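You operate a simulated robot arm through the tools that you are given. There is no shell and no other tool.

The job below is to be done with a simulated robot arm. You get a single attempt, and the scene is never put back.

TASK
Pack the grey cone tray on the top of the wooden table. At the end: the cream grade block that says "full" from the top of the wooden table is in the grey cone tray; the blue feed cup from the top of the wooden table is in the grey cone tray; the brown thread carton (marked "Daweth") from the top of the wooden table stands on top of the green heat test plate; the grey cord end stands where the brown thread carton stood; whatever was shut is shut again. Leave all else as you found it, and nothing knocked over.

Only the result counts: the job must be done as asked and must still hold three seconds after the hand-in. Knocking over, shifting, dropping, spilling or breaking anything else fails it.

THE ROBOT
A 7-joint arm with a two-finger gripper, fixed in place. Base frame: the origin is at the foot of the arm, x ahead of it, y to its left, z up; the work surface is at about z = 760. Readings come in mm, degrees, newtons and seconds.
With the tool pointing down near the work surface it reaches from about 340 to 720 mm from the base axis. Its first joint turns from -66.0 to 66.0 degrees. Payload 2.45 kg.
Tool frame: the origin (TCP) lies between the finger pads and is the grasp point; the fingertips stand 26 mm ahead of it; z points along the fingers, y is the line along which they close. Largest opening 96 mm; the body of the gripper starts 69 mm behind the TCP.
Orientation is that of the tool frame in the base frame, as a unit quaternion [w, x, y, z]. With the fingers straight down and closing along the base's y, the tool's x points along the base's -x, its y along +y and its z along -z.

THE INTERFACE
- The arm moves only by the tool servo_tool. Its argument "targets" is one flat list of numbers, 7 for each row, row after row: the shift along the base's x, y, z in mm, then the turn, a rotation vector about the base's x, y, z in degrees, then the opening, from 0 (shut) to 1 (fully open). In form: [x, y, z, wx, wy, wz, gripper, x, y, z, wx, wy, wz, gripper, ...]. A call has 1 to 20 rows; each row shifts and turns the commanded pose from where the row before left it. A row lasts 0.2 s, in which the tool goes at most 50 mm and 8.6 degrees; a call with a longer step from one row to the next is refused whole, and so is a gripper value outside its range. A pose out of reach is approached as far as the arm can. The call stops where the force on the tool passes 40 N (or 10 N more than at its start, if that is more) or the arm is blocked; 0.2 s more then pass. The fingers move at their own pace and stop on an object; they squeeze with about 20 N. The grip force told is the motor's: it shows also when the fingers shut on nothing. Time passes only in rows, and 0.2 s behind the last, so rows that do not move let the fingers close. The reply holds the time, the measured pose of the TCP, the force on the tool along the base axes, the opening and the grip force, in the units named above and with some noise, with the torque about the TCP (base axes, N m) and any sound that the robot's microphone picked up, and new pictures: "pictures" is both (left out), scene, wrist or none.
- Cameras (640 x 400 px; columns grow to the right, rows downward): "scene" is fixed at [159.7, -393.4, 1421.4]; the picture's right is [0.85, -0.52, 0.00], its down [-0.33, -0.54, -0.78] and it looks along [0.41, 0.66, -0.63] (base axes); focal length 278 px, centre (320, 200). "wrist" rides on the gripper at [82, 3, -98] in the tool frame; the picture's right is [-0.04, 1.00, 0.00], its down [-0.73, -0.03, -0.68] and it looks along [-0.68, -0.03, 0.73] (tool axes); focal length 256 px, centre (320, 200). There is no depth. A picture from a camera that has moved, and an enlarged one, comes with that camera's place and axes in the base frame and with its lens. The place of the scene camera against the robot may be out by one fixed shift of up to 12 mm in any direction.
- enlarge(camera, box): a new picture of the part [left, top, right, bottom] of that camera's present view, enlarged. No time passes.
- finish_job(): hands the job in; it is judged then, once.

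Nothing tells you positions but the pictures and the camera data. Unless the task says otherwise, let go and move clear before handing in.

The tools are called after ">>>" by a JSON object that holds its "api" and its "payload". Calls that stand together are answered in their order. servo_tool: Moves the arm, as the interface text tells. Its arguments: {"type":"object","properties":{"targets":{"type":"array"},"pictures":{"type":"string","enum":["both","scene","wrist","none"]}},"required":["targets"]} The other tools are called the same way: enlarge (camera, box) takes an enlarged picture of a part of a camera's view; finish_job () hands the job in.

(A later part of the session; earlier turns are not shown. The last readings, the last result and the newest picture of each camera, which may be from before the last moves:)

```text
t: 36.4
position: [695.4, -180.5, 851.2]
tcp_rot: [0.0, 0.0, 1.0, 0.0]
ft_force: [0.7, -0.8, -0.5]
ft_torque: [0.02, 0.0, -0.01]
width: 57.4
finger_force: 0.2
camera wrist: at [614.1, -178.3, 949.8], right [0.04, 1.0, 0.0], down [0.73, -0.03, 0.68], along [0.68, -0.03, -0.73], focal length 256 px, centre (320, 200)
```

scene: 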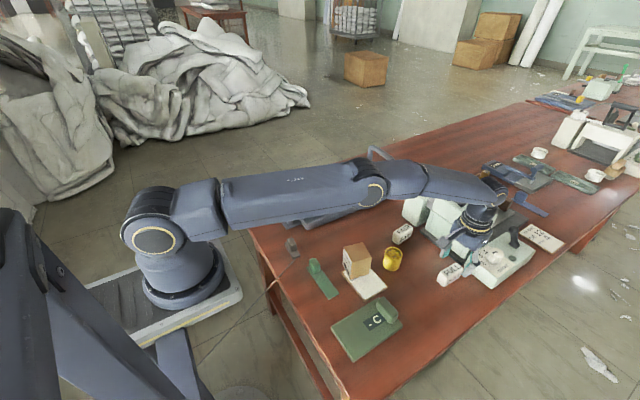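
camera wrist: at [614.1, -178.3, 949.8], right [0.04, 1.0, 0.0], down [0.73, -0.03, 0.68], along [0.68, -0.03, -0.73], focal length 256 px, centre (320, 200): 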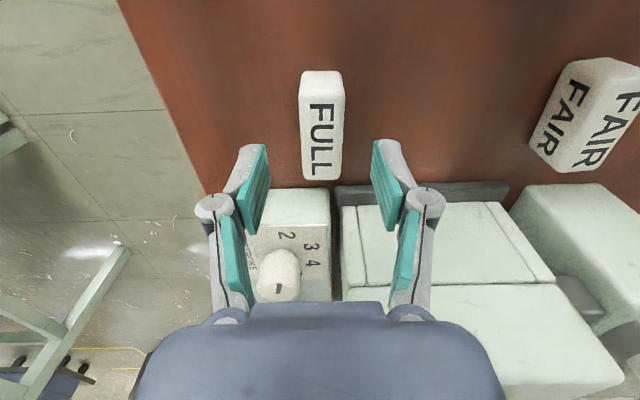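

>>> {"api": "servo_tool", "payload": {"targets": [0, 0, -15, 0, 0, 0, 0.6, 0, 0, -15, 0, 0, 0, 0.6, 0, 0, -15, 0, 0, 0, 0.6, 0, 0, -12, 0, 0, 0, 0.6, 0, 0, -6, 0, 0, 0, 0.6, 0, 0, 0, 0, 0, 0, 0.6, 0, 0, 0, 0, 0, 0, 0.6], "pictures": "both"}}

```text
t: 38.0
position: [692.5, -180.3, 788.2]
tcp_rot: [0.001, 0.0, 1.0, 0.0]
ft_force: [1.0, 0.6, 0.7]
ft_torque: [0.0, -0.01, -0.02]
width: 57.6
finger_force: 0.0
camera wrist: at [610.5, -178.0, 887.6], right [0.04, 1.0, 0.0], down [0.73, -0.03, 0.68], along [0.68, -0.03, -0.73], focal length 256 px, centre (320, 200)
```

scene: 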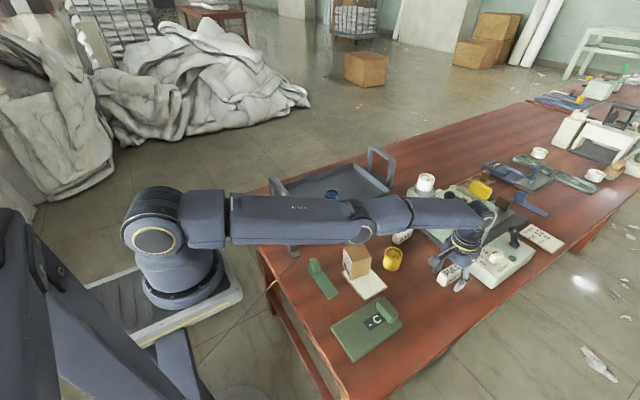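
wrist: 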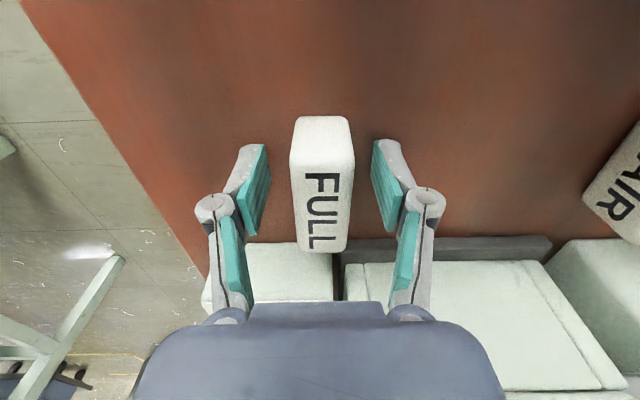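

The fingers straddle the block. I'll close on it and lift slowly.

>>> {"api": "servo_tool", "payload": {"targets": [0, 0, 0, 0, 0, 0, 0.4, 0, 0, 0, 0, 0, 0, 0.2, 0, 0, 0, 0, 0, 0, 0, 0, 0, 0, 0, 0, 0, 0, 0, 0, 0, 0, 0, 0, 0, 0, 0, 0, 0, 0, 0, 0], "pictures": "wrist"}}

>>> {"api": "servo_tool", "payload": {"targets": [0, 0, 1, 0, 0, 0, 0, 0, 0, 2, 0, 0, 0, 0, 0, 0, 2, 0, 0, 0, 0, 0, 0, 2, 0, 0, 0, 0, 0, 0, 2, 0, 0, 0, 0, 0, 0, 0, 0, 0, 0], "pictures": "wrist"}}

```text
t: 39.4
position: [692.9, -180.3, 789.2]
tcp_rot: [0.0, 0.0, 1.0, 0.001]
ft_force: [-0.1, 0.5, 1.1]
ft_torque: [0.0, -0.02, 0.0]
width: 27.0
finger_force: 19.5
camera wrist: at [610.5, -178.0, 887.7], right [0.04, 1.0, 0.0], down [0.73, -0.03, 0.68], along [0.68, -0.03, -0.73], focal length 256 px, centre (320, 200)
```

wrist: 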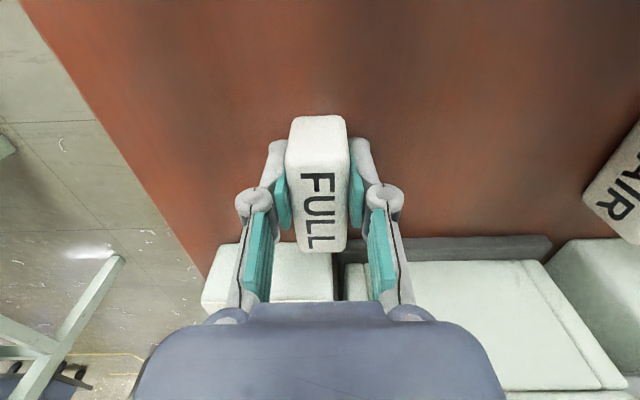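

```text
refused: targets must hold 7 numbers for each row
```

>>> {"api": "servo_tool", "payload": {"targets": [0, 0, 1, 0, 0, 0, 0, 0, 0, 2, 0, 0, 0, 0, 0, 0, 2, 0, 0, 0, 0, 0, 0, 2, 0, 0, 0, 0, 0, 0, 2, 0, 0, 0, 0, 0, 0, 0, 0, 0, 0, 0], "pictures": "wrist"}}

```text
t: 40.8
position: [693.8, -181.5, 798.1]
tcp_rot: [0.0, -0.001, 1.0, 0.0]
ft_force: [0.4, 0.2, 0.3]
ft_torque: [0.01, 0.01, 0.0]
width: 27.0
finger_force: 20.0
camera wrist: at [612.3, -177.9, 896.5], right [0.04, 1.0, 0.0], down [0.73, -0.03, 0.68], along [0.68, -0.03, -0.73], focal length 256 px, centre (320, 200)
```

wrist: 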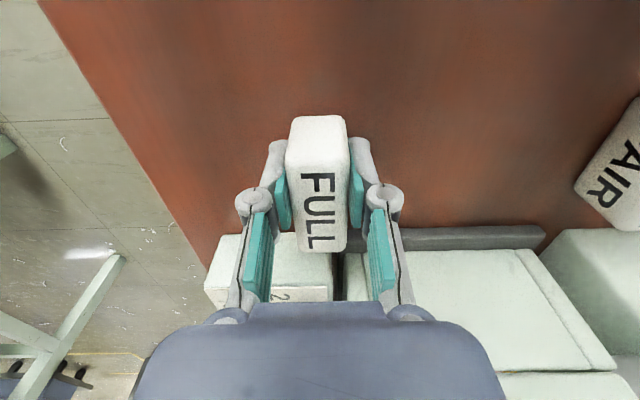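

The block is lifted securely. I'll raise it further and carry it to the tray.

>>> {"api": "servo_tool", "payload": {"targets": [0, 0, 4, 0, 0, 0, 0, 0, 0, 6, 0, 0, 0, 0, 0, 0, 8, 0, 0, 0, 0, 0, 0, 10, 0, 0, 0, 0, 0, 0, 10, 0, 0, 0, 0, 0, 0, 10, 0, 0, 0, 0, 0, 0, 10, 0, 0, 0, 0, 0, 0, 10, 0, 0, 0, 0, 0, 0, 10, 0, 0, 0, 0, 0, 0, 6, 0, 0, 0, 0, 0, 0, 0, 0, 0, 0, 0], "pictures": "wrist"}}

```text
t: 43.2
position: [693.6, -182.4, 882.1]
tcp_rot: [0.0, 0.0, 1.0, 0.0]
ft_force: [0.2, -0.1, -0.5]
ft_torque: [0.03, 0.01, 0.01]
width: 27.3
finger_force: 20.7
camera wrist: at [612.3, -179.1, 981.9], right [0.04, 1.0, 0.0], down [0.73, -0.03, 0.68], along [0.68, -0.03, -0.73], focal length 256 px, centre (320, 200)
```

wrist: 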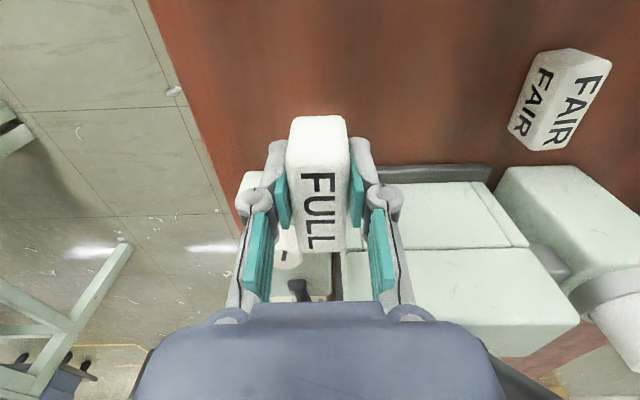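

>>> {"api": "servo_tool", "payload": {"targets": [-12, 0, 0, 0, 0, 0, 0, -20, 0, 0, 0, 0, 0, 0, -25, 0, 0, 0, 0, 0, 0, -25, 0, 0, 0, 0, 0, 0, -21, 10, 0, 0, 0, 0, 0, 0, 25, 0, 0, 0, 0, 0, 0, 30, 0, 0, 0, 0, 0, 0, 30, 0, 0, 0, 0, 0, 0, 30, 0, 0, 0, 0, 0, 0, 30, 0, 0, 0, 0, 0, 0, 30, 0, 0, 0, 0, 0, 0, 30, 0, 0, 0, 0, 0, 0, 30, 0, 0, 0, 0, 0, 0, 30, 0, 0, 0, 0, 0, 0, 30, 0, 0, 0, 0, 0, 0, 30, 0, 0, 0, 0, 0, 0, 30, 0, 0, 0, 0, 0, 0, 20, 0, 0, 0, 0, 0, 0, 10, 0, 0, 0, 0, 0, 0, 0, 0, 0, 0, 0, 0], "pictures": "both"}}

```text
t: 47.4
position: [590.3, 213.0, 882.6]
tcp_rot: [0.0, 0.001, 1.0, -0.001]
ft_force: [-0.2, 0.0, -0.3]
ft_torque: [-0.04, 0.02, 0.05]
width: 27.0
finger_force: 19.8
camera wrist: at [508.6, 216.1, 981.4], right [0.04, 1.0, 0.0], down [0.73, -0.03, 0.68], along [0.68, -0.03, -0.73], focal length 256 px, centre (320, 200)
```

scene: 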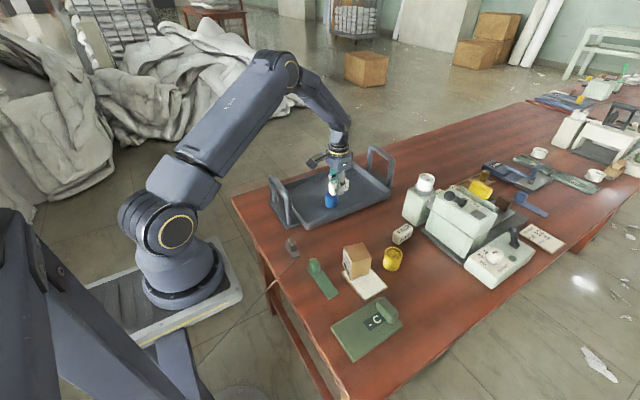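
wrist: 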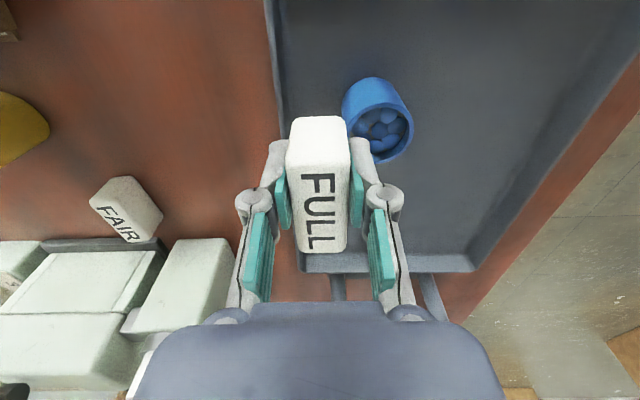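

>>> {"api": "servo_tool", "payload": {"targets": [0, 12, 0, 0, 0, 0, 0, 0, 22, 0, 0, 0, 0, 0, 0, 25, 0, 0, 0, 0, 0, 0, 25, 0, 0, 0, 0, 0, 0, 23, 0, 0, 0, 0, 0, 0, 14, 0, 0, 0, 0, 0, 0, 8, 0, 0, 0, 0, 0, 0, 0, 0, 0, 0, 0, 0, 0, 0, 0, 0, 0, 0, 0], "pictures": "both"}}

```text
t: 49.4
position: [591.0, 343.2, 882.0]
tcp_rot: [0.0, -0.001, 1.0, 0.0]
ft_force: [-0.3, 0.8, -0.4]
ft_torque: [0.03, -0.02, -0.03]
width: 27.0
finger_force: 19.0
camera wrist: at [508.5, 345.6, 981.1], right [0.04, 1.0, 0.0], down [0.73, -0.03, 0.68], along [0.68, -0.03, -0.73], focal length 256 px, centre (320, 200)
```

scene: 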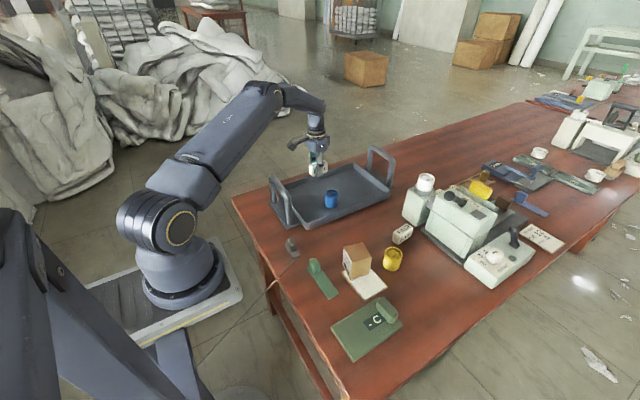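
wrist: 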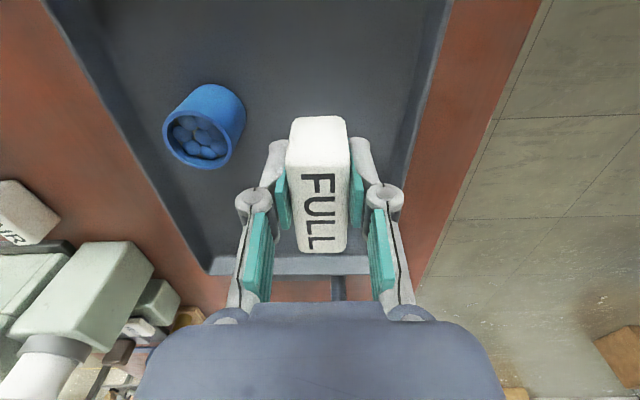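

>>> {"api": "servo_tool", "payload": {"targets": [0, 0, -8, 0, 0, 0, 0, 0, 0, -12, 0, 0, 0, 0, 0, 0, -14, 0, 0, 0, 0, 0, 0, -14, 0, 0, 0, 0, 0, 0, -14, 0, 0, 0, 0, 0, 0, -12, 0, 0, 0, 0, 0, 0, -7, 0, 0, 0, 0, 0, 0, -3, 0, 0, 0, 0, 0, 0, 0, 0, 0, 0, 0], "pictures": "both"}}

>>> {"api": "servo_tool", "payload": {"targets": [0, 0, -2, 0, 0, 0, 0, 0, 0, 0, 0, 0, 0, 0], "pictures": "none"}}

>>> {"api": "servo_tool", "payload": {"targets": [0, 0, -1, 0, 0, 0, 0, 0, 0, 0, 0, 0, 0, 0], "pictures": "none"}}

```text
t: 51.4
position: [590.0, 343.3, 799.6]
tcp_rot: [0.0, 0.0, 1.0, 0.0]
ft_force: [-0.1, 0.7, -0.9]
ft_torque: [0.05, 0.02, -0.01]
width: 27.0
finger_force: 20.8
camera wrist: at [508.9, 345.8, 897.4], right [0.04, 1.0, 0.0], down [0.73, -0.03, 0.68], along [0.68, -0.03, -0.73], focal length 256 px, centre (320, 200)
```

scene: 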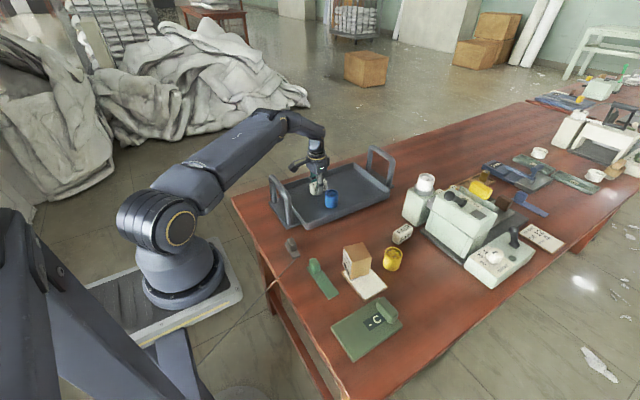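
wrist: 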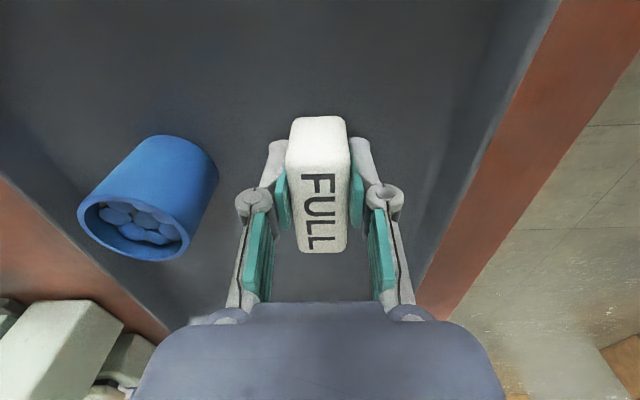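

```text
t: 52.0
position: [590.0, 343.0, 796.1]
tcp_rot: [0.0, 0.0, 1.0, 0.0]
ft_force: [1.0, -0.6, -0.1]
ft_torque: [0.01, 0.01, 0.02]
width: 26.9
finger_force: 20.2
```

```text
t: 52.6
position: [590.8, 342.4, 794.8]
tcp_rot: [0.0, 0.0, 1.0, 0.0]
ft_force: [0.2, 0.1, -0.2]
ft_torque: [0.01, -0.03, -0.01]
width: 27.0
finger_force: 20.1
```

>>> {"api": "servo_tool", "payload": {"targets": [0, 0, -1, 0, 0, 0, 0, 0, 0, 0, 0, 0, 0, 0], "pictures": "none"}}

>>> {"api": "servo_tool", "payload": {"targets": [0, 0, -1, 0, 0, 0, 0, 0, 0, 0, 0, 0, 0, 0], "pictures": "none"}}

```text
t: 53.2
position: [589.8, 342.4, 795.0]
tcp_rot: [0.001, 0.001, 1.0, 0.0]
ft_force: [0.5, 0.2, 1.5]
ft_torque: [0.03, -0.08, 0.02]
width: 26.7
finger_force: 19.9
```

```text
t: 53.8
position: [590.6, 343.3, 796.1]
tcp_rot: [0.0, 0.001, 1.0, 0.001]
ft_force: [-2.0, -0.1, 8.5]
ft_torque: [-0.1, -0.06, 0.01]
width: 27.2
finger_force: 19.7
```

Contact with the tray floor is felt. I'll relieve the pressure, open and retreat.

>>> {"api": "servo_tool", "payload": {"targets": [0, 0, 1, 0, 0, 0, 0, 0, 0, 0, 0, 0, 0, 0.35, 0, 0, 0, 0, 0, 0, 0.45, 0, 0, 0, 0, 0, 0, 0.55, 0, 0, 0, 0, 0, 0, 0.55, 0, 0, 0, 0, 0, 0, 0.55], "pictures": "wrist"}}

>>> {"api": "servo_tool", "payload": {"targets": [0, 0, 10, 0, 0, 0, 0.55, 0, 0, 20, 0, 0, 0, 0.55, 0, 0, 30, 0, 0, 0, 0.55, 0, 0, 35, 0, 0, 0, 0.55, 0, 0, 35, 0, 0, 0, 0.55, 0, 0, 25, 0, 0, 0, 0.55, 0, 0, 0, 0, 0, 0, 0.55], "pictures": "both"}}

```text
t: 55.2
position: [590.9, 342.6, 794.2]
tcp_rot: [0.0, 0.0, 1.0, 0.0]
ft_force: [1.2, -0.5, -0.6]
ft_torque: [-0.02, 0.01, -0.02]
width: 52.5
finger_force: 0.1
camera wrist: at [508.6, 345.2, 893.6], right [0.04, 1.0, 0.0], down [0.73, -0.03, 0.68], along [0.68, -0.03, -0.73], focal length 256 px, centre (320, 200)
```

wrist: 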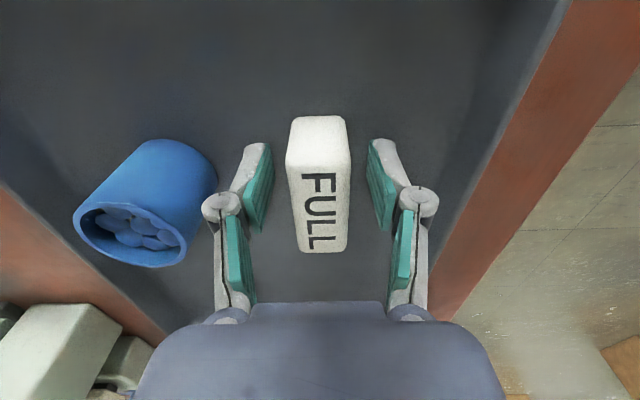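

```text
t: 56.8
position: [589.4, 342.5, 951.2]
tcp_rot: [-0.001, 0.0, 1.0, 0.0]
ft_force: [0.3, 0.3, 0.7]
ft_torque: [0.0, -0.03, 0.01]
width: 52.9
finger_force: 0.0
camera wrist: at [507.8, 345.5, 1049.2], right [0.04, 1.0, 0.0], down [0.73, -0.03, 0.68], along [0.68, -0.03, -0.73], focal length 256 px, centre (320, 200)
```

scene: 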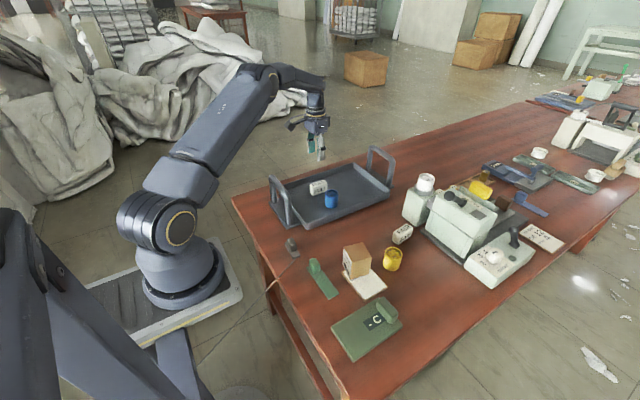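
wrist: 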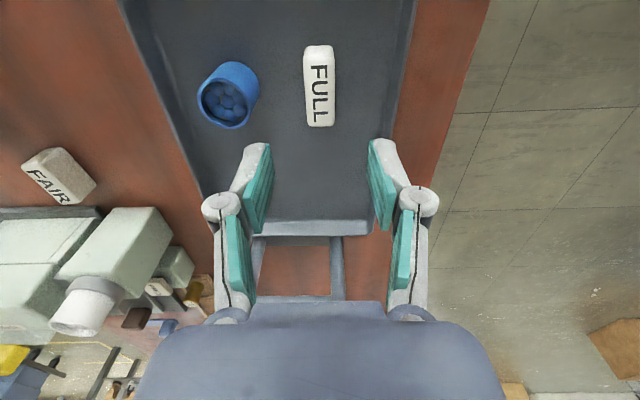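

Both tray items are in place. Next I'll take a closer look at the carton, the card and the plate.

>>> {"api": "servo_tool", "payload": {"targets": [-10.8, -20, 1, 0, 0, 0, 0.8, -10.8, -30, 1, 0, 0, 0, 0.8, -10.8, -32, 1, 0, 0, 0, 0.8, -10.8, -32, 1, 0, 0, 0, 0.8, -10.8, -32, 1, 0, 0, 0, 0.8, -10.8, -32, 1, 0, 0, 0, 0.8, -10.8, -32, 1, 0, 0, 0, 0.8, -10.8, -32, 1, 0, 0, 0, 0.8, -10.8, -32, 1, 0, 0, 0, 0.8, -10.8, -32, 0.5, 0, 0, 0, 0.8, -10.8, -32, 0, 0, 0, 0, 0.8, -11.2, -28, 0, 0, 0, 0, 0.8, 0, 0, 0, 0, 0, 0, 0.8, 0, 0, 0, 0, 0, 0, 0.8], "pictures": "both"}}

>>> {"api": "enlarge", "payload": {"camera": "wrist", "box": [260, 20, 380, 140]}}

>>> {"api": "enlarge", "payload": {"camera": "wrist", "box": [60, 0, 260, 125]}}

```text
t: 59.8
position: [459.3, -22.9, 957.1]
tcp_rot: [0.001, 0.0, 1.0, 0.0]
ft_force: [0.4, 0.0, 0.5]
ft_torque: [0.01, 0.03, 0.0]
width: 76.8
finger_force: 0.0
camera wrist: at [377.6, -20.0, 1057.2], right [0.04, 1.0, 0.0], down [0.73, -0.03, 0.68], along [0.68, -0.03, -0.73], focal length 256 px, centre (320, 200)
```

scene: 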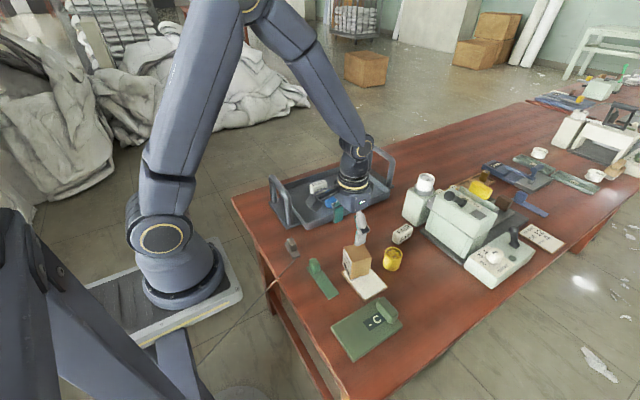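
wrist: 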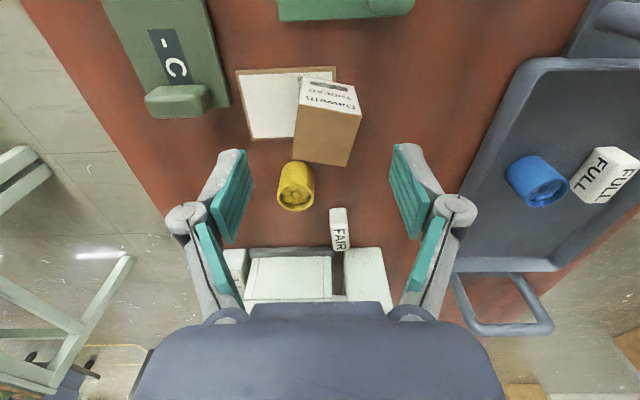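

```text
3.33 times, centred on (320, 80) of wrist
camera zoom: at [377.6, -20.0, 1057.2], right [0.04, 1.0, 0.0], down [0.73, -0.03, 0.68], along [0.68, -0.03, -0.73], focal length 853 px, centre (320, 600)
```

zoom: 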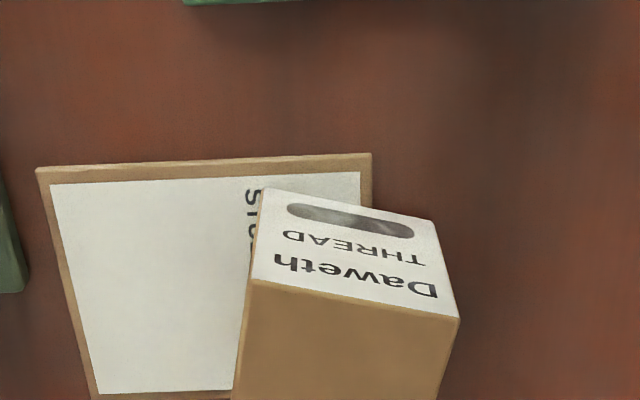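

```text
3.20 times, centred on (160, 62) of wrist
camera zoom: at [377.6, -20.0, 1057.2], right [0.04, 1.0, 0.0], down [0.73, -0.03, 0.68], along [0.68, -0.03, -0.73], focal length 819 px, centre (832, 640)
```

zoom: 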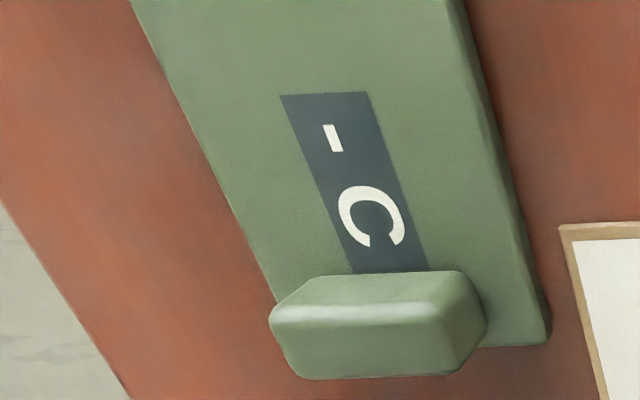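

The carton centre is at about (503.7,-22.5) with yaw about -13° and its top at z≈834. I'll align the gripper over it and rotate to match.

>>> {"api": "servo_tool", "payload": {"targets": [20, 0.7, 0, 0, 0, -6.5, 1, 23.7, 0.6, -10, 0, 0, -6.5, 1, 0, 0, -20, 0, 0, 0, 1, 0, 0, -30, 0, 0, 0, 1, 0, 0, -10, 0, 0, 0, 1, 0, 0, 0, 0, 0, 0, 1, 0, 0, 0, 0, 0, 0, 1], "pictures": "both"}}

```text
t: 61.4
position: [503.5, -22.3, 887.1]
tcp_rot: [0.0, 0.113, 0.994, 0.0]
ft_force: [0.6, 0.0, 0.1]
ft_torque: [-0.01, 0.0, 0.0]
width: 95.9
finger_force: 0.0
camera wrist: at [424.8, -1.5, 986.6], right [0.26, 0.96, 0.0], down [0.71, -0.19, 0.68], along [0.65, -0.18, -0.73], focal length 256 px, centre (320, 200)
```

scene: 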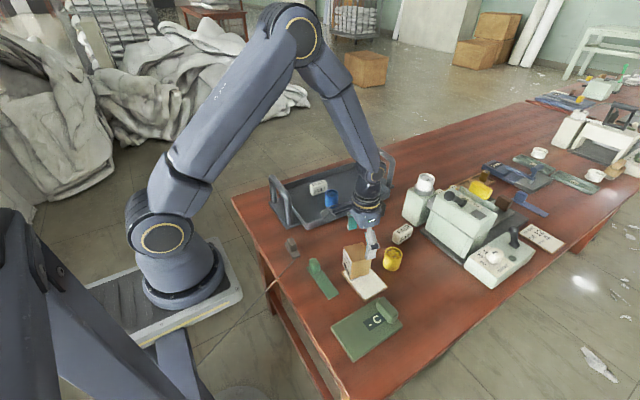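
wrist: 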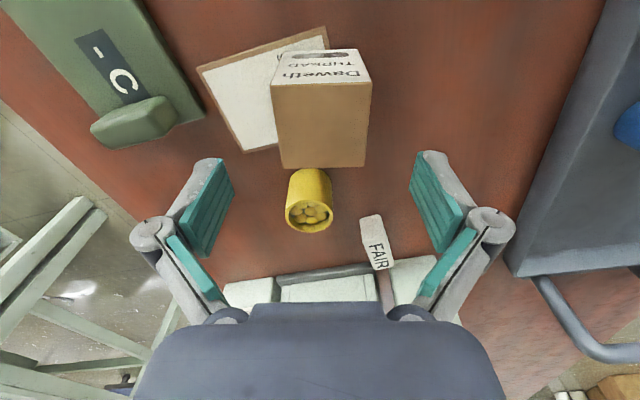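

>>> {"api": "servo_tool", "payload": {"targets": [0, 0, -20, 0, 0, 0, 1, 0, 0, -20, 0, 0, 0, 1, 0, 0, -20, 0, 0, 0, 1, 0, 0, -17, 0, 0, 0, 1, 0, 0, -10, 0, 0, 0, 1, 0, 0, 0, 0, 0, 0, 1], "pictures": "both"}}

```text
t: 62.8
position: [505.7, -24.8, 802.1]
tcp_rot: [0.0, 0.113, 0.994, 0.0]
ft_force: [-0.1, 0.0, 0.1]
ft_torque: [0.03, -0.02, -0.03]
width: 95.7
finger_force: 0.0
camera wrist: at [426.6, -2.5, 900.4], right [0.26, 0.96, 0.0], down [0.71, -0.19, 0.68], along [0.66, -0.18, -0.73], focal length 256 px, centre (320, 200)
```

scene: 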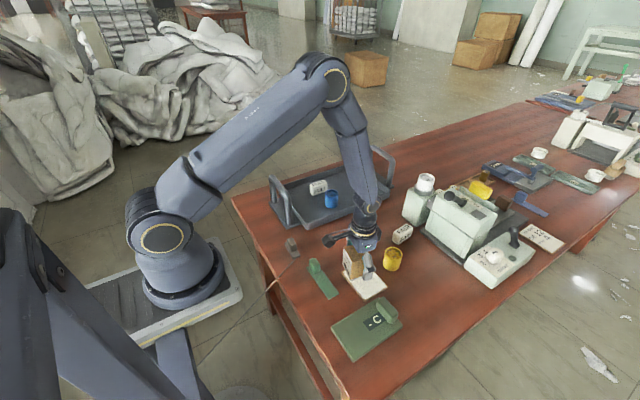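
wrist: 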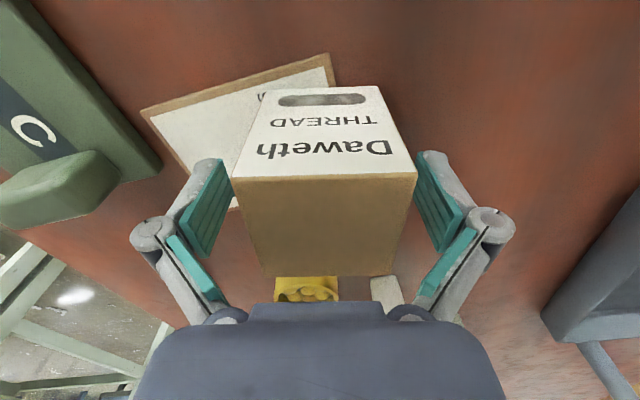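

>>> {"api": "servo_tool", "payload": {"targets": [0, 0, 0, 0, 0, 0, 0.8, 0, 0, 0, 0, 0, 0, 0.65, 0, 0, 0, 0, 0, 0, 0.3, 0, 0, 0, 0, 0, 0, 0, 0, 0, 0, 0, 0, 0, 0, 0, 0, 0, 0, 0, 0, 0, 0, 0, 0, 0, 0, 0, 0], "pictures": "wrist"}}

>>> {"api": "servo_tool", "payload": {"targets": [0, 0, 1, 0, 0, 0, 0, 0, 0, 2, 0, 0, 0, 0, 0, 0, 2, 0, 0, 0, 0, 0, 0, 2, 0, 0, 0, 0, 0, 0, 2, 0, 0, 0, 0, 0, 0, 0, 0, 0, 0, 0], "pictures": "wrist"}}

```text
t: 64.4
position: [505.7, -24.0, 801.6]
tcp_rot: [0.0, 0.113, 0.994, 0.0]
ft_force: [-1.1, 1.4, 2.0]
ft_torque: [-0.05, 0.04, -0.03]
width: 57.6
finger_force: 20.2
camera wrist: at [426.5, -2.4, 900.6], right [0.26, 0.96, 0.0], down [0.71, -0.19, 0.68], along [0.66, -0.18, -0.73], focal length 256 px, centre (320, 200)
```

wrist: 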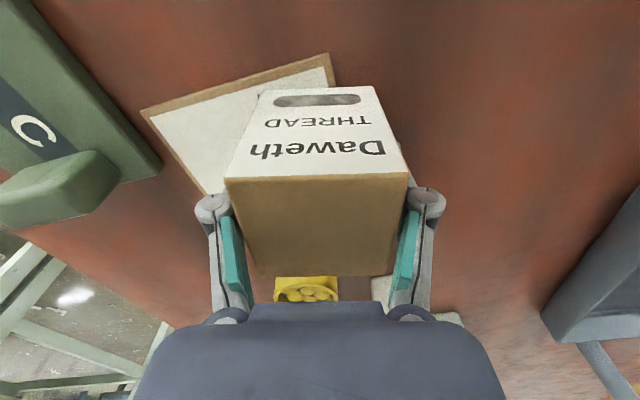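

```text
t: 65.8
position: [505.0, -21.1, 811.8]
tcp_rot: [0.0, 0.114, 0.994, 0.0]
ft_force: [0.2, 0.0, -0.8]
ft_torque: [-0.01, -0.02, 0.0]
width: 57.6
finger_force: 20.1
camera wrist: at [425.3, 0.0, 910.1], right [0.26, 0.96, 0.0], down [0.71, -0.19, 0.68], along [0.65, -0.18, -0.73], focal length 256 px, centre (320, 200)
```

wrist: 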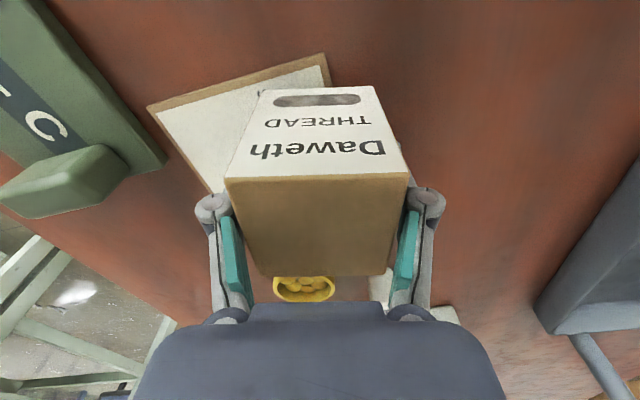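

The carton is off the table and the card did not move. I'll raise it and check the view before moving to the plate.

>>> {"api": "servo_tool", "payload": {"targets": [0, 0, 4, 0, 0, 0, 0, 0, 0, 8, 0, 0, 0, 0, 0, 0, 10, 0, 0, 0, 0, 0, 0, 12, 0, 0, 0, 0, 0, 0, 12, 0, 0, 0, 0, 0, 0, 8, 0, 0, 0, 0, 0, 0, 4, 0, 0, 0, 0, 0, 0, 0, 0, 0, 0, 0], "pictures": "both"}}

```text
t: 67.6
position: [504.2, -22.1, 869.2]
tcp_rot: [0.0, 0.113, 0.994, -0.001]
ft_force: [0.4, 0.1, -0.2]
ft_torque: [-0.02, -0.01, 0.0]
width: 57.6
finger_force: 20.3
camera wrist: at [425.6, -1.7, 968.9], right [0.26, 0.96, 0.0], down [0.71, -0.19, 0.68], along [0.65, -0.18, -0.73], focal length 256 px, centre (320, 200)
```

scene: 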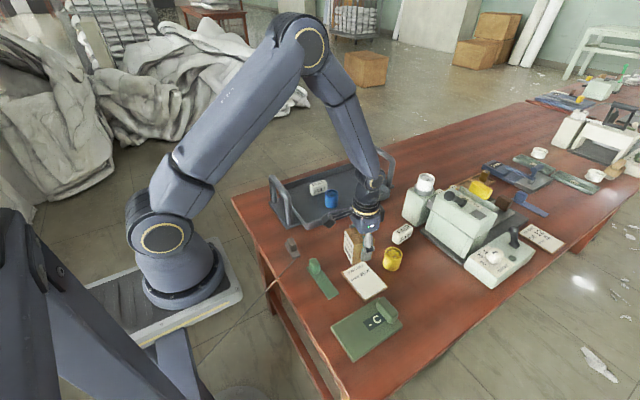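
wrist: 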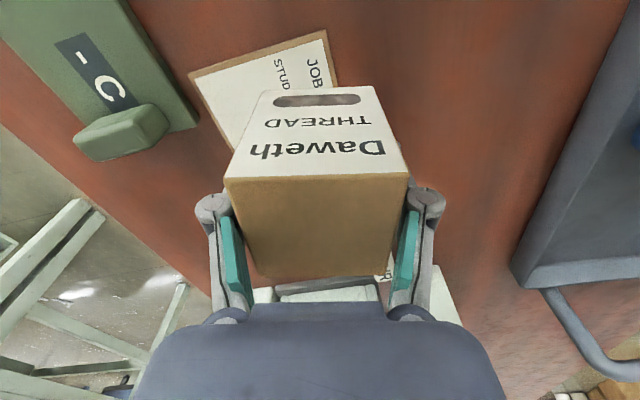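

>>> {"api": "enlarge", "payload": {"camera": "scene", "box": [300, 220, 420, 310]}}

>>> {"api": "servo_tool", "payload": {"targets": [-5, -8, 0, 0, 0, 1, 0, -11, -17, 0, 0, 0, 2, 0, -14, -22, 0, 0, 0, 2, 0, -14, -22, 0, 0, 0, 2, 0, -14, -22, 0, 0, 0, 2, 0, -14, -22, 0, 0, 0, 2, 0, -13, -20, 0, 0, 0, 1, 0, -6.7, -12, 0, 0, 0, 1, 0, -2, -5.5, 0, 0, 0, 0, 0, 0, 0, 0, 0, 0, 0, 0, 0, 0, 0, 0, 0, 0, 0], "pictures": "both"}}

```text
4.44 times, centred on (360, 265) of scene
camera zoom: at [159.7, -393.4, 1421.4], right [0.85, -0.52, 0.0], down [-0.33, -0.54, -0.78], along [0.41, 0.66, -0.63], focal length 1236 px, centre (142, -89)
```

zoom: 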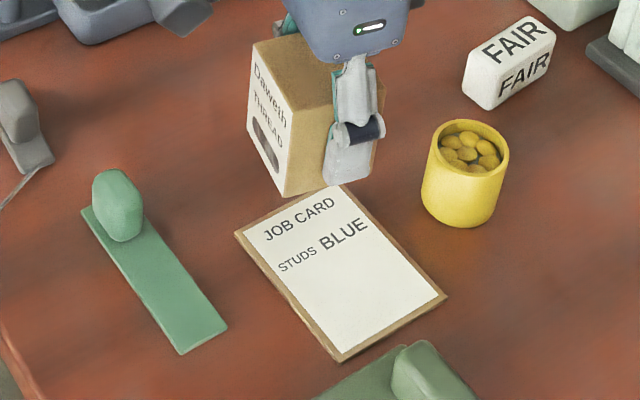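

```text
t: 70.0
position: [410.8, -172.3, 868.4]
tcp_rot: [0.0, 0.0, 1.0, 0.001]
ft_force: [0.1, -0.1, -2.8]
ft_torque: [0.01, -0.02, -0.04]
width: 57.7
finger_force: 19.9
camera wrist: at [328.5, -169.9, 967.1], right [0.04, 1.0, 0.0], down [0.73, -0.03, 0.68], along [0.68, -0.03, -0.73], focal length 256 px, centre (320, 200)
```

scene: 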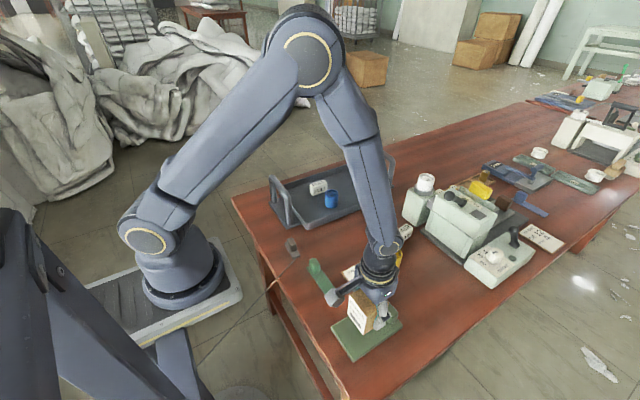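
wrist: 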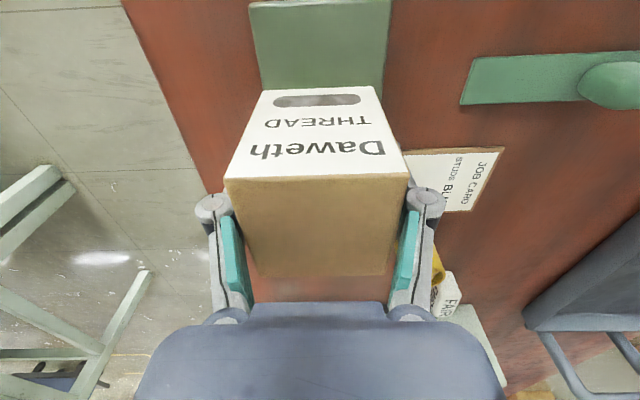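

>>> {"api": "servo_tool", "payload": {"targets": [0, 0, -8, 0, 0, 0, 0, 0, 0, -12, 0, 0, 0, 0, 0, 0, -12, 0, 0, 0, 0, 0, 0, -9, 0, 0, 0, 0, 0, 0, -5, 0, 0, 0, 0, 0, 0, 0, 0, 0, 0, 0], "pictures": "both"}}

>>> {"api": "enlarge", "payload": {"camera": "scene", "box": [310, 270, 430, 370]}}

>>> {"api": "servo_tool", "payload": {"targets": [0, 0, -2, 0, 0, 0, 0, 0, 0, 0, 0, 0, 0, 0], "pictures": "none"}}

>>> {"api": "servo_tool", "payload": {"targets": [0, 0, -2, 0, 0, 0, 0, 0, 0, 0, 0, 0, 0, 0], "pictures": "none"}}

```text
t: 71.4
position: [410.6, -173.6, 823.0]
tcp_rot: [0.0, 0.0, 1.0, 0.001]
ft_force: [-0.7, 0.7, -1.8]
ft_torque: [-0.01, 0.0, -0.01]
width: 57.8
finger_force: 19.5
camera wrist: at [328.4, -171.0, 922.2], right [0.04, 1.0, 0.0], down [0.73, -0.03, 0.68], along [0.68, -0.03, -0.73], focal length 256 px, centre (320, 200)
```

scene: 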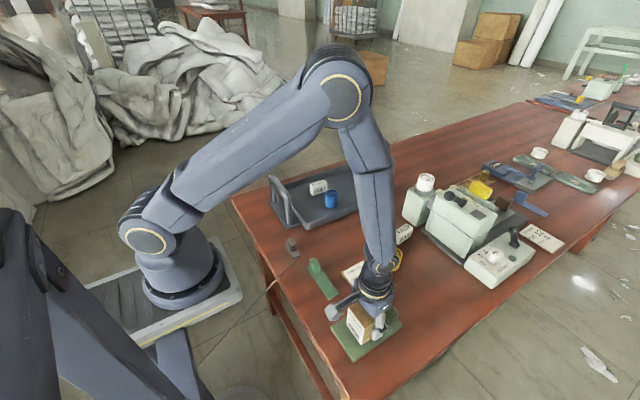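
wrist: 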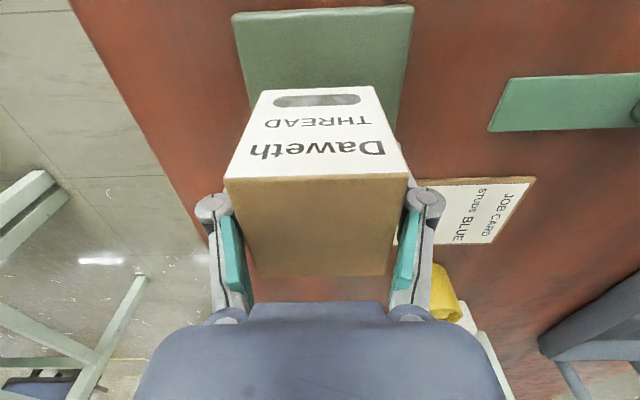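

```text
4.00 times, centred on (370, 320) of scene
camera zoom: at [159.7, -393.4, 1421.4], right [0.85, -0.52, 0.0], down [-0.33, -0.54, -0.78], along [0.41, 0.66, -0.63], focal length 1112 px, centre (120, -280)
```

zoom: 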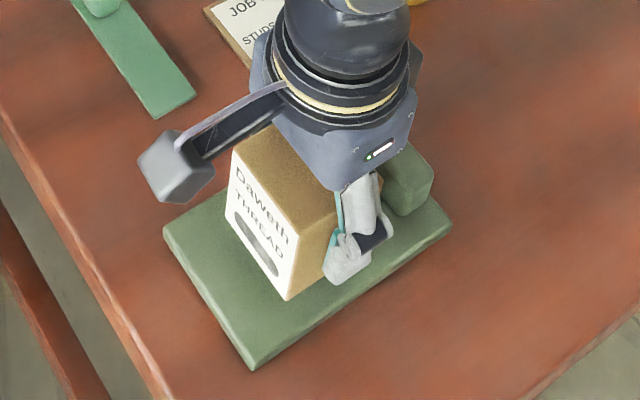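

```text
t: 72.0
position: [410.1, -173.8, 821.4]
tcp_rot: [0.0, 0.0, 1.0, 0.0]
ft_force: [0.1, 1.0, -1.5]
ft_torque: [-0.01, -0.01, -0.01]
width: 57.5
finger_force: 19.4
```

```text
t: 72.6
position: [410.3, -173.3, 820.3]
tcp_rot: [0.0, 0.0, 1.0, 0.001]
ft_force: [1.2, 0.0, -1.2]
ft_torque: [0.04, 0.01, -0.04]
width: 57.6
finger_force: 19.8
```

>>> {"api": "servo_tool", "payload": {"targets": [0, 0, -2, 0, 0, 0, 0, 0, 0, 0, 0, 0, 0, 0], "pictures": "none"}}

>>> {"api": "servo_tool", "payload": {"targets": [0, 0, -1, 0, 0, 0, 0, 0, 0, 0, 0, 0, 0, 0], "pictures": "none"}}

>>> {"api": "servo_tool", "payload": {"targets": [0, 0, -1, 0, 0, 0, 0, 0, 0, 0, 0, 0, 0, 0], "pictures": "none"}}

```text
t: 73.2
position: [409.3, -172.7, 818.2]
tcp_rot: [0.0, 0.0, 1.0, 0.0]
ft_force: [-1.6, 0.6, -1.0]
ft_torque: [0.0, 0.01, -0.01]
width: 57.6
finger_force: 19.7
```

```text
t: 73.8
position: [411.5, -173.0, 816.8]
tcp_rot: [0.0, 0.0, 1.0, -0.001]
ft_force: [-0.2, 0.5, -1.3]
ft_torque: [-0.02, 0.0, 0.04]
width: 57.6
finger_force: 19.4
```

```text
t: 74.4
position: [410.5, -172.7, 814.3]
tcp_rot: [0.0, 0.0, 1.0, 0.0]
ft_force: [-0.4, -0.4, -1.5]
ft_torque: [0.01, 0.0, 0.0]
width: 57.7
finger_force: 19.8
```

>>> {"api": "servo_tool", "payload": {"targets": [0, 0, -1, 0, 0, 0, 0, 0, 0, 0, 0, 0, 0, 0], "pictures": "none"}}

>>> {"api": "servo_tool", "payload": {"targets": [0, 0, -1, 0, 0, 0, 0, 0, 0, 0, 0, 0, 0, 0], "pictures": "none"}}

>>> {"api": "servo_tool", "payload": {"targets": [0, 0, -1, 0, 0, 0, 0, 0, 0, 0, 0, 0, 0, 0], "pictures": "wrist"}}

```text
t: 75.0
position: [409.3, -173.2, 814.2]
tcp_rot: [0.001, 0.0, 1.0, 0.001]
ft_force: [-0.5, -0.5, -1.2]
ft_torque: [-0.01, -0.03, -0.01]
width: 57.7
finger_force: 20.7
```

```text
t: 75.6
position: [408.5, -172.8, 812.4]
tcp_rot: [0.0, 0.0, 1.0, 0.0]
ft_force: [-0.5, -0.7, -1.9]
ft_torque: [-0.04, -0.05, 0.01]
width: 57.4
finger_force: 20.0
```

```text
t: 76.2
position: [409.1, -173.7, 811.7]
tcp_rot: [0.0, 0.0, 1.0, 0.0]
ft_force: [-0.3, -0.2, -2.1]
ft_torque: [-0.02, -0.01, 0.01]
width: 57.5
finger_force: 19.8
camera wrist: at [328.0, -170.4, 911.1], right [0.04, 1.0, 0.0], down [0.73, -0.03, 0.68], along [0.68, -0.03, -0.73], focal length 256 px, centre (320, 200)
```

wrist: 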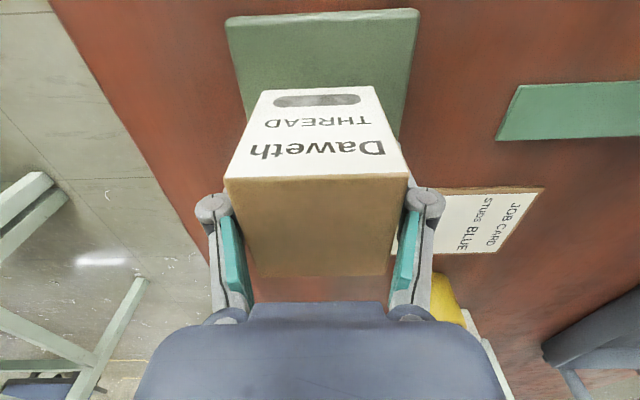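

>>> {"api": "servo_tool", "payload": {"targets": [0, 0, -1, 0, 0, 0, 0, 0, 0, 0, 0, 0, 0, 0], "pictures": "none"}}

>>> {"api": "servo_tool", "payload": {"targets": [0, 0, -1, 0, 0, 0, 0, 0, 0, 0, 0, 0, 0, 0], "pictures": "none"}}

>>> {"api": "servo_tool", "payload": {"targets": [0, 0, -1, 0, 0, 0, 0, 0, 0, 0, 0, 0, 0, 0], "pictures": "none"}}

```text
t: 76.8
position: [409.8, -173.2, 811.4]
tcp_rot: [0.0, 0.0, 1.0, -0.001]
ft_force: [0.5, -0.5, -1.0]
ft_torque: [0.0, 0.0, 0.01]
width: 57.6
finger_force: 20.5
```

```text
t: 77.4
position: [409.2, -172.8, 809.4]
tcp_rot: [0.0, 0.0, 1.0, 0.0]
ft_force: [0.0, 0.7, -0.5]
ft_torque: [0.02, 0.0, 0.03]
width: 57.6
finger_force: 20.3
```

```text
t: 78.0
position: [409.2, -172.4, 810.0]
tcp_rot: [0.0, -0.001, 1.0, 0.0]
ft_force: [0.4, 0.9, 5.4]
ft_torque: [-0.01, 0.06, 0.01]
width: 57.6
finger_force: 19.5
```

The carton now rests on the plate. I'll release it gently and rise.

>>> {"api": "servo_tool", "payload": {"targets": [0, 0, 0.5, 0, 0, 0, 0, 0, 0, 0, 0, 0, 0, 0.65, 0, 0, 0, 0, 0, 0, 0.75, 0, 0, 0, 0, 0, 0, 0.9, 0, 0, 0, 0, 0, 0, 0.9, 0, 0, 0, 0, 0, 0, 0.9], "pictures": "wrist"}}

>>> {"api": "servo_tool", "payload": {"targets": [0, 0, 10, 0, 0, 0, 0.9, 0, 0, 20, 0, 0, 0, 0.9, 0, 0, 30, 0, 0, 0, 0.9, 0, 0, 35, 0, 0, 0, 0.9, 0, 0, 35, 0, 0, 0, 0.9, 0, 0, 20, 0, 0, 0, 0.9, 0, 0, 0, 0, 0, 0, 0.9], "pictures": "both"}}

```text
t: 79.4
position: [410.0, -172.1, 808.9]
tcp_rot: [0.0, 0.0, 1.0, 0.0]
ft_force: [0.1, -0.7, 0.1]
ft_torque: [0.02, 0.01, -0.02]
width: 86.2
finger_force: 0.0
camera wrist: at [328.0, -169.8, 908.4], right [0.04, 1.0, 0.0], down [0.73, -0.03, 0.68], along [0.68, -0.03, -0.73], focal length 256 px, centre (320, 200)
```

wrist: 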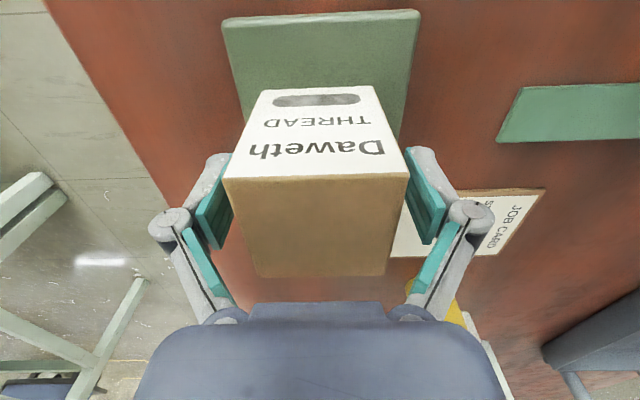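

```text
t: 81.0
position: [409.3, -169.2, 958.8]
tcp_rot: [0.0, 0.0, 1.0, -0.001]
ft_force: [0.3, 1.2, 0.2]
ft_torque: [0.0, -0.01, -0.02]
width: 86.5
finger_force: 0.1
camera wrist: at [327.0, -167.8, 1057.3], right [0.04, 1.0, 0.0], down [0.73, -0.03, 0.68], along [0.68, -0.03, -0.73], focal length 256 px, centre (320, 200)
```

scene: 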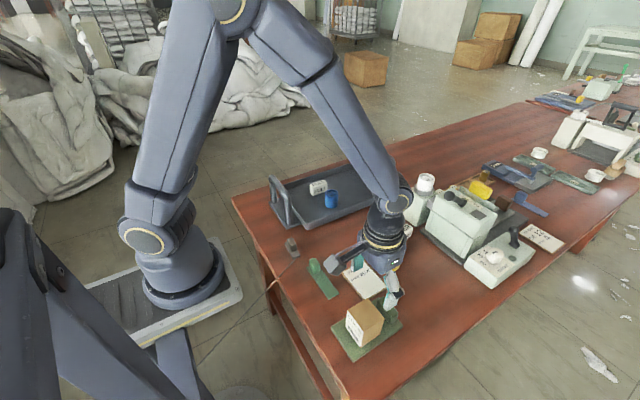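
wrist: 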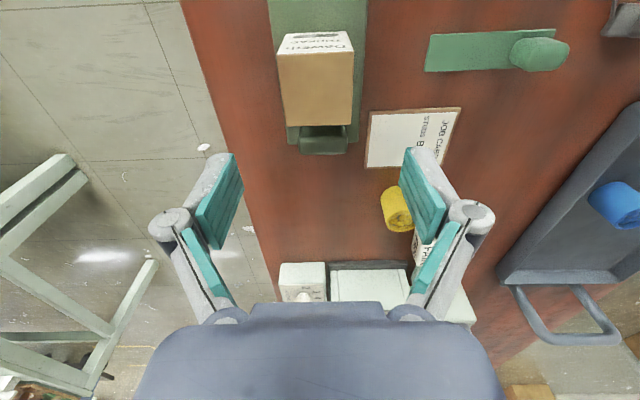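

The carton stands upright on the plate. Now I'll go and look at the cord end from above.

>>> {"api": "enlarge", "payload": {"camera": "scene", "box": [320, 280, 420, 370]}}

>>> {"api": "servo_tool", "payload": {"targets": [-1, 20, 0, 0, 0, 0, 0.7, -1, 30, 0, 0, 0, 0, 0.7, -1, 32, 0, 0, 0, 0, 0.7, -1, 32, 0, 0, 0, 0, 0.7, -1, 32, 0, 0, 0, 0, 0.7, -1, 32, 0, 0, 0, 0, 0.7, -1, 32, 0, 0, 0, 0, 0.7, -1, 32, 0, 0, 0, 0, 0.7, -1, 32, 0, 0, 0, 0, 0.7, -1, 25, 0, 0, 0, 0, 0.7, 0, 13, 0, 0, 0, 0, 0.7, 0, 0, 0, 0, 0, 0, 0.7, 0, 0, 0, 0, 0, 0, 0.7], "pictures": "both"}}

>>> {"api": "enlarge", "payload": {"camera": "wrist", "box": [260, 0, 380, 90]}}

>>> {"api": "enlarge", "payload": {"camera": "scene", "box": [180, 220, 320, 370]}}

```text
4.44 times, centred on (370, 325) of scene
camera zoom: at [159.7, -393.4, 1421.4], right [0.85, -0.52, 0.0], down [-0.33, -0.54, -0.78], along [0.41, 0.66, -0.63], focal length 1236 px, centre (98, -356)
```

zoom: 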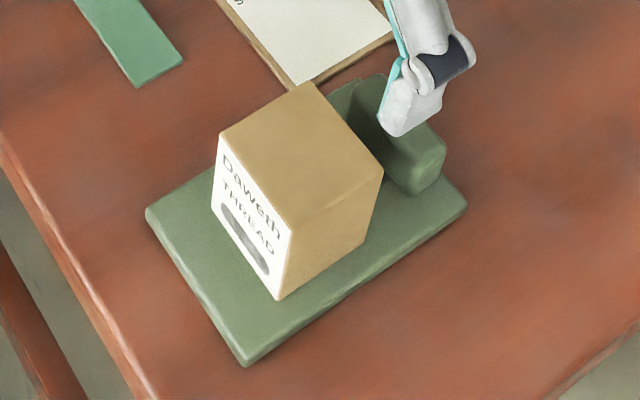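

```text
t: 83.8
position: [403.2, 137.4, 959.2]
tcp_rot: [0.0, 0.0, 1.0, -0.001]
ft_force: [-0.3, 0.0, -0.8]
ft_torque: [-0.02, -0.02, 0.01]
width: 67.3
finger_force: 0.0
camera wrist: at [319.8, 140.7, 1058.0], right [0.04, 1.0, 0.0], down [0.73, -0.03, 0.68], along [0.68, -0.03, -0.73], focal length 256 px, centre (320, 200)
```

scene: 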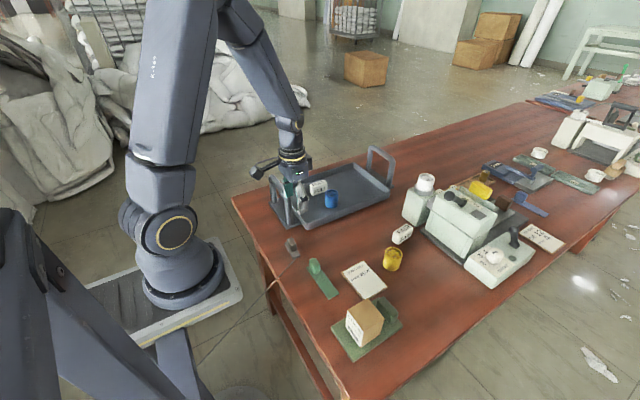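
wrist: 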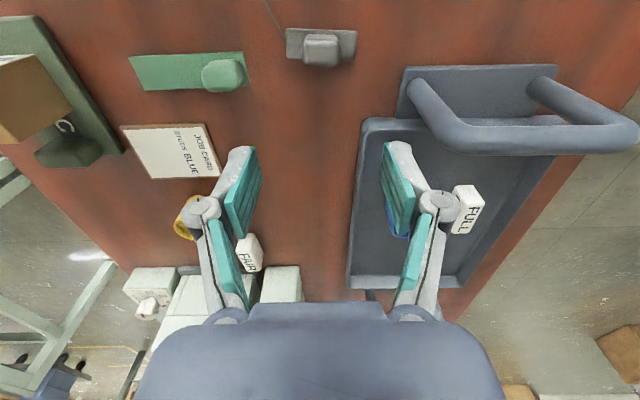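

```text
4.44 times, centred on (320, 45) of wrist
camera zoom: at [319.8, 140.7, 1058.0], right [0.04, 1.0, 0.0], down [0.73, -0.03, 0.68], along [0.68, -0.03, -0.73], focal length 1138 px, centre (320, 889)
```

zoom: 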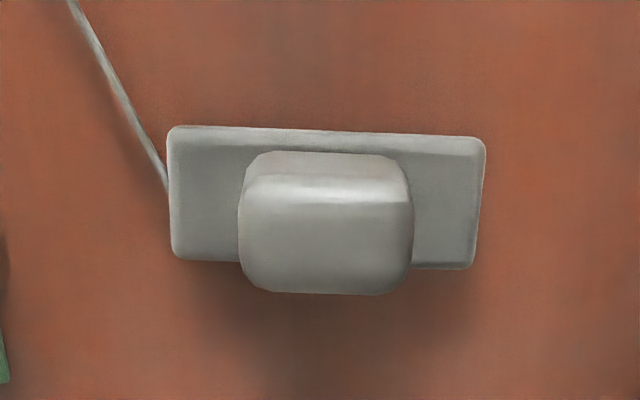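

```text
2.67 times, centred on (250, 295) of scene
camera zoom: at [159.7, -393.4, 1421.4], right [0.85, -0.52, 0.0], down [-0.33, -0.54, -0.78], along [0.41, 0.66, -0.63], focal length 741 px, centre (507, -53)
```

zoom: 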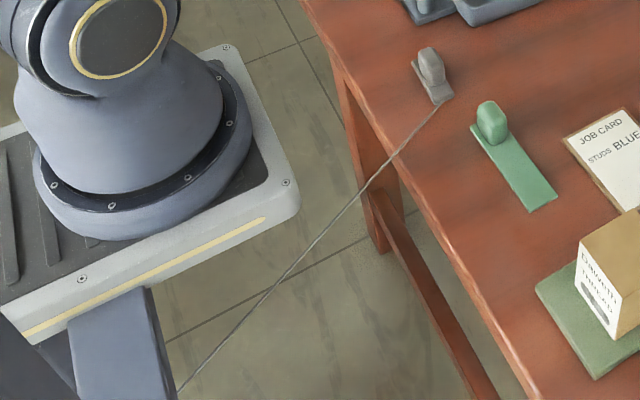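

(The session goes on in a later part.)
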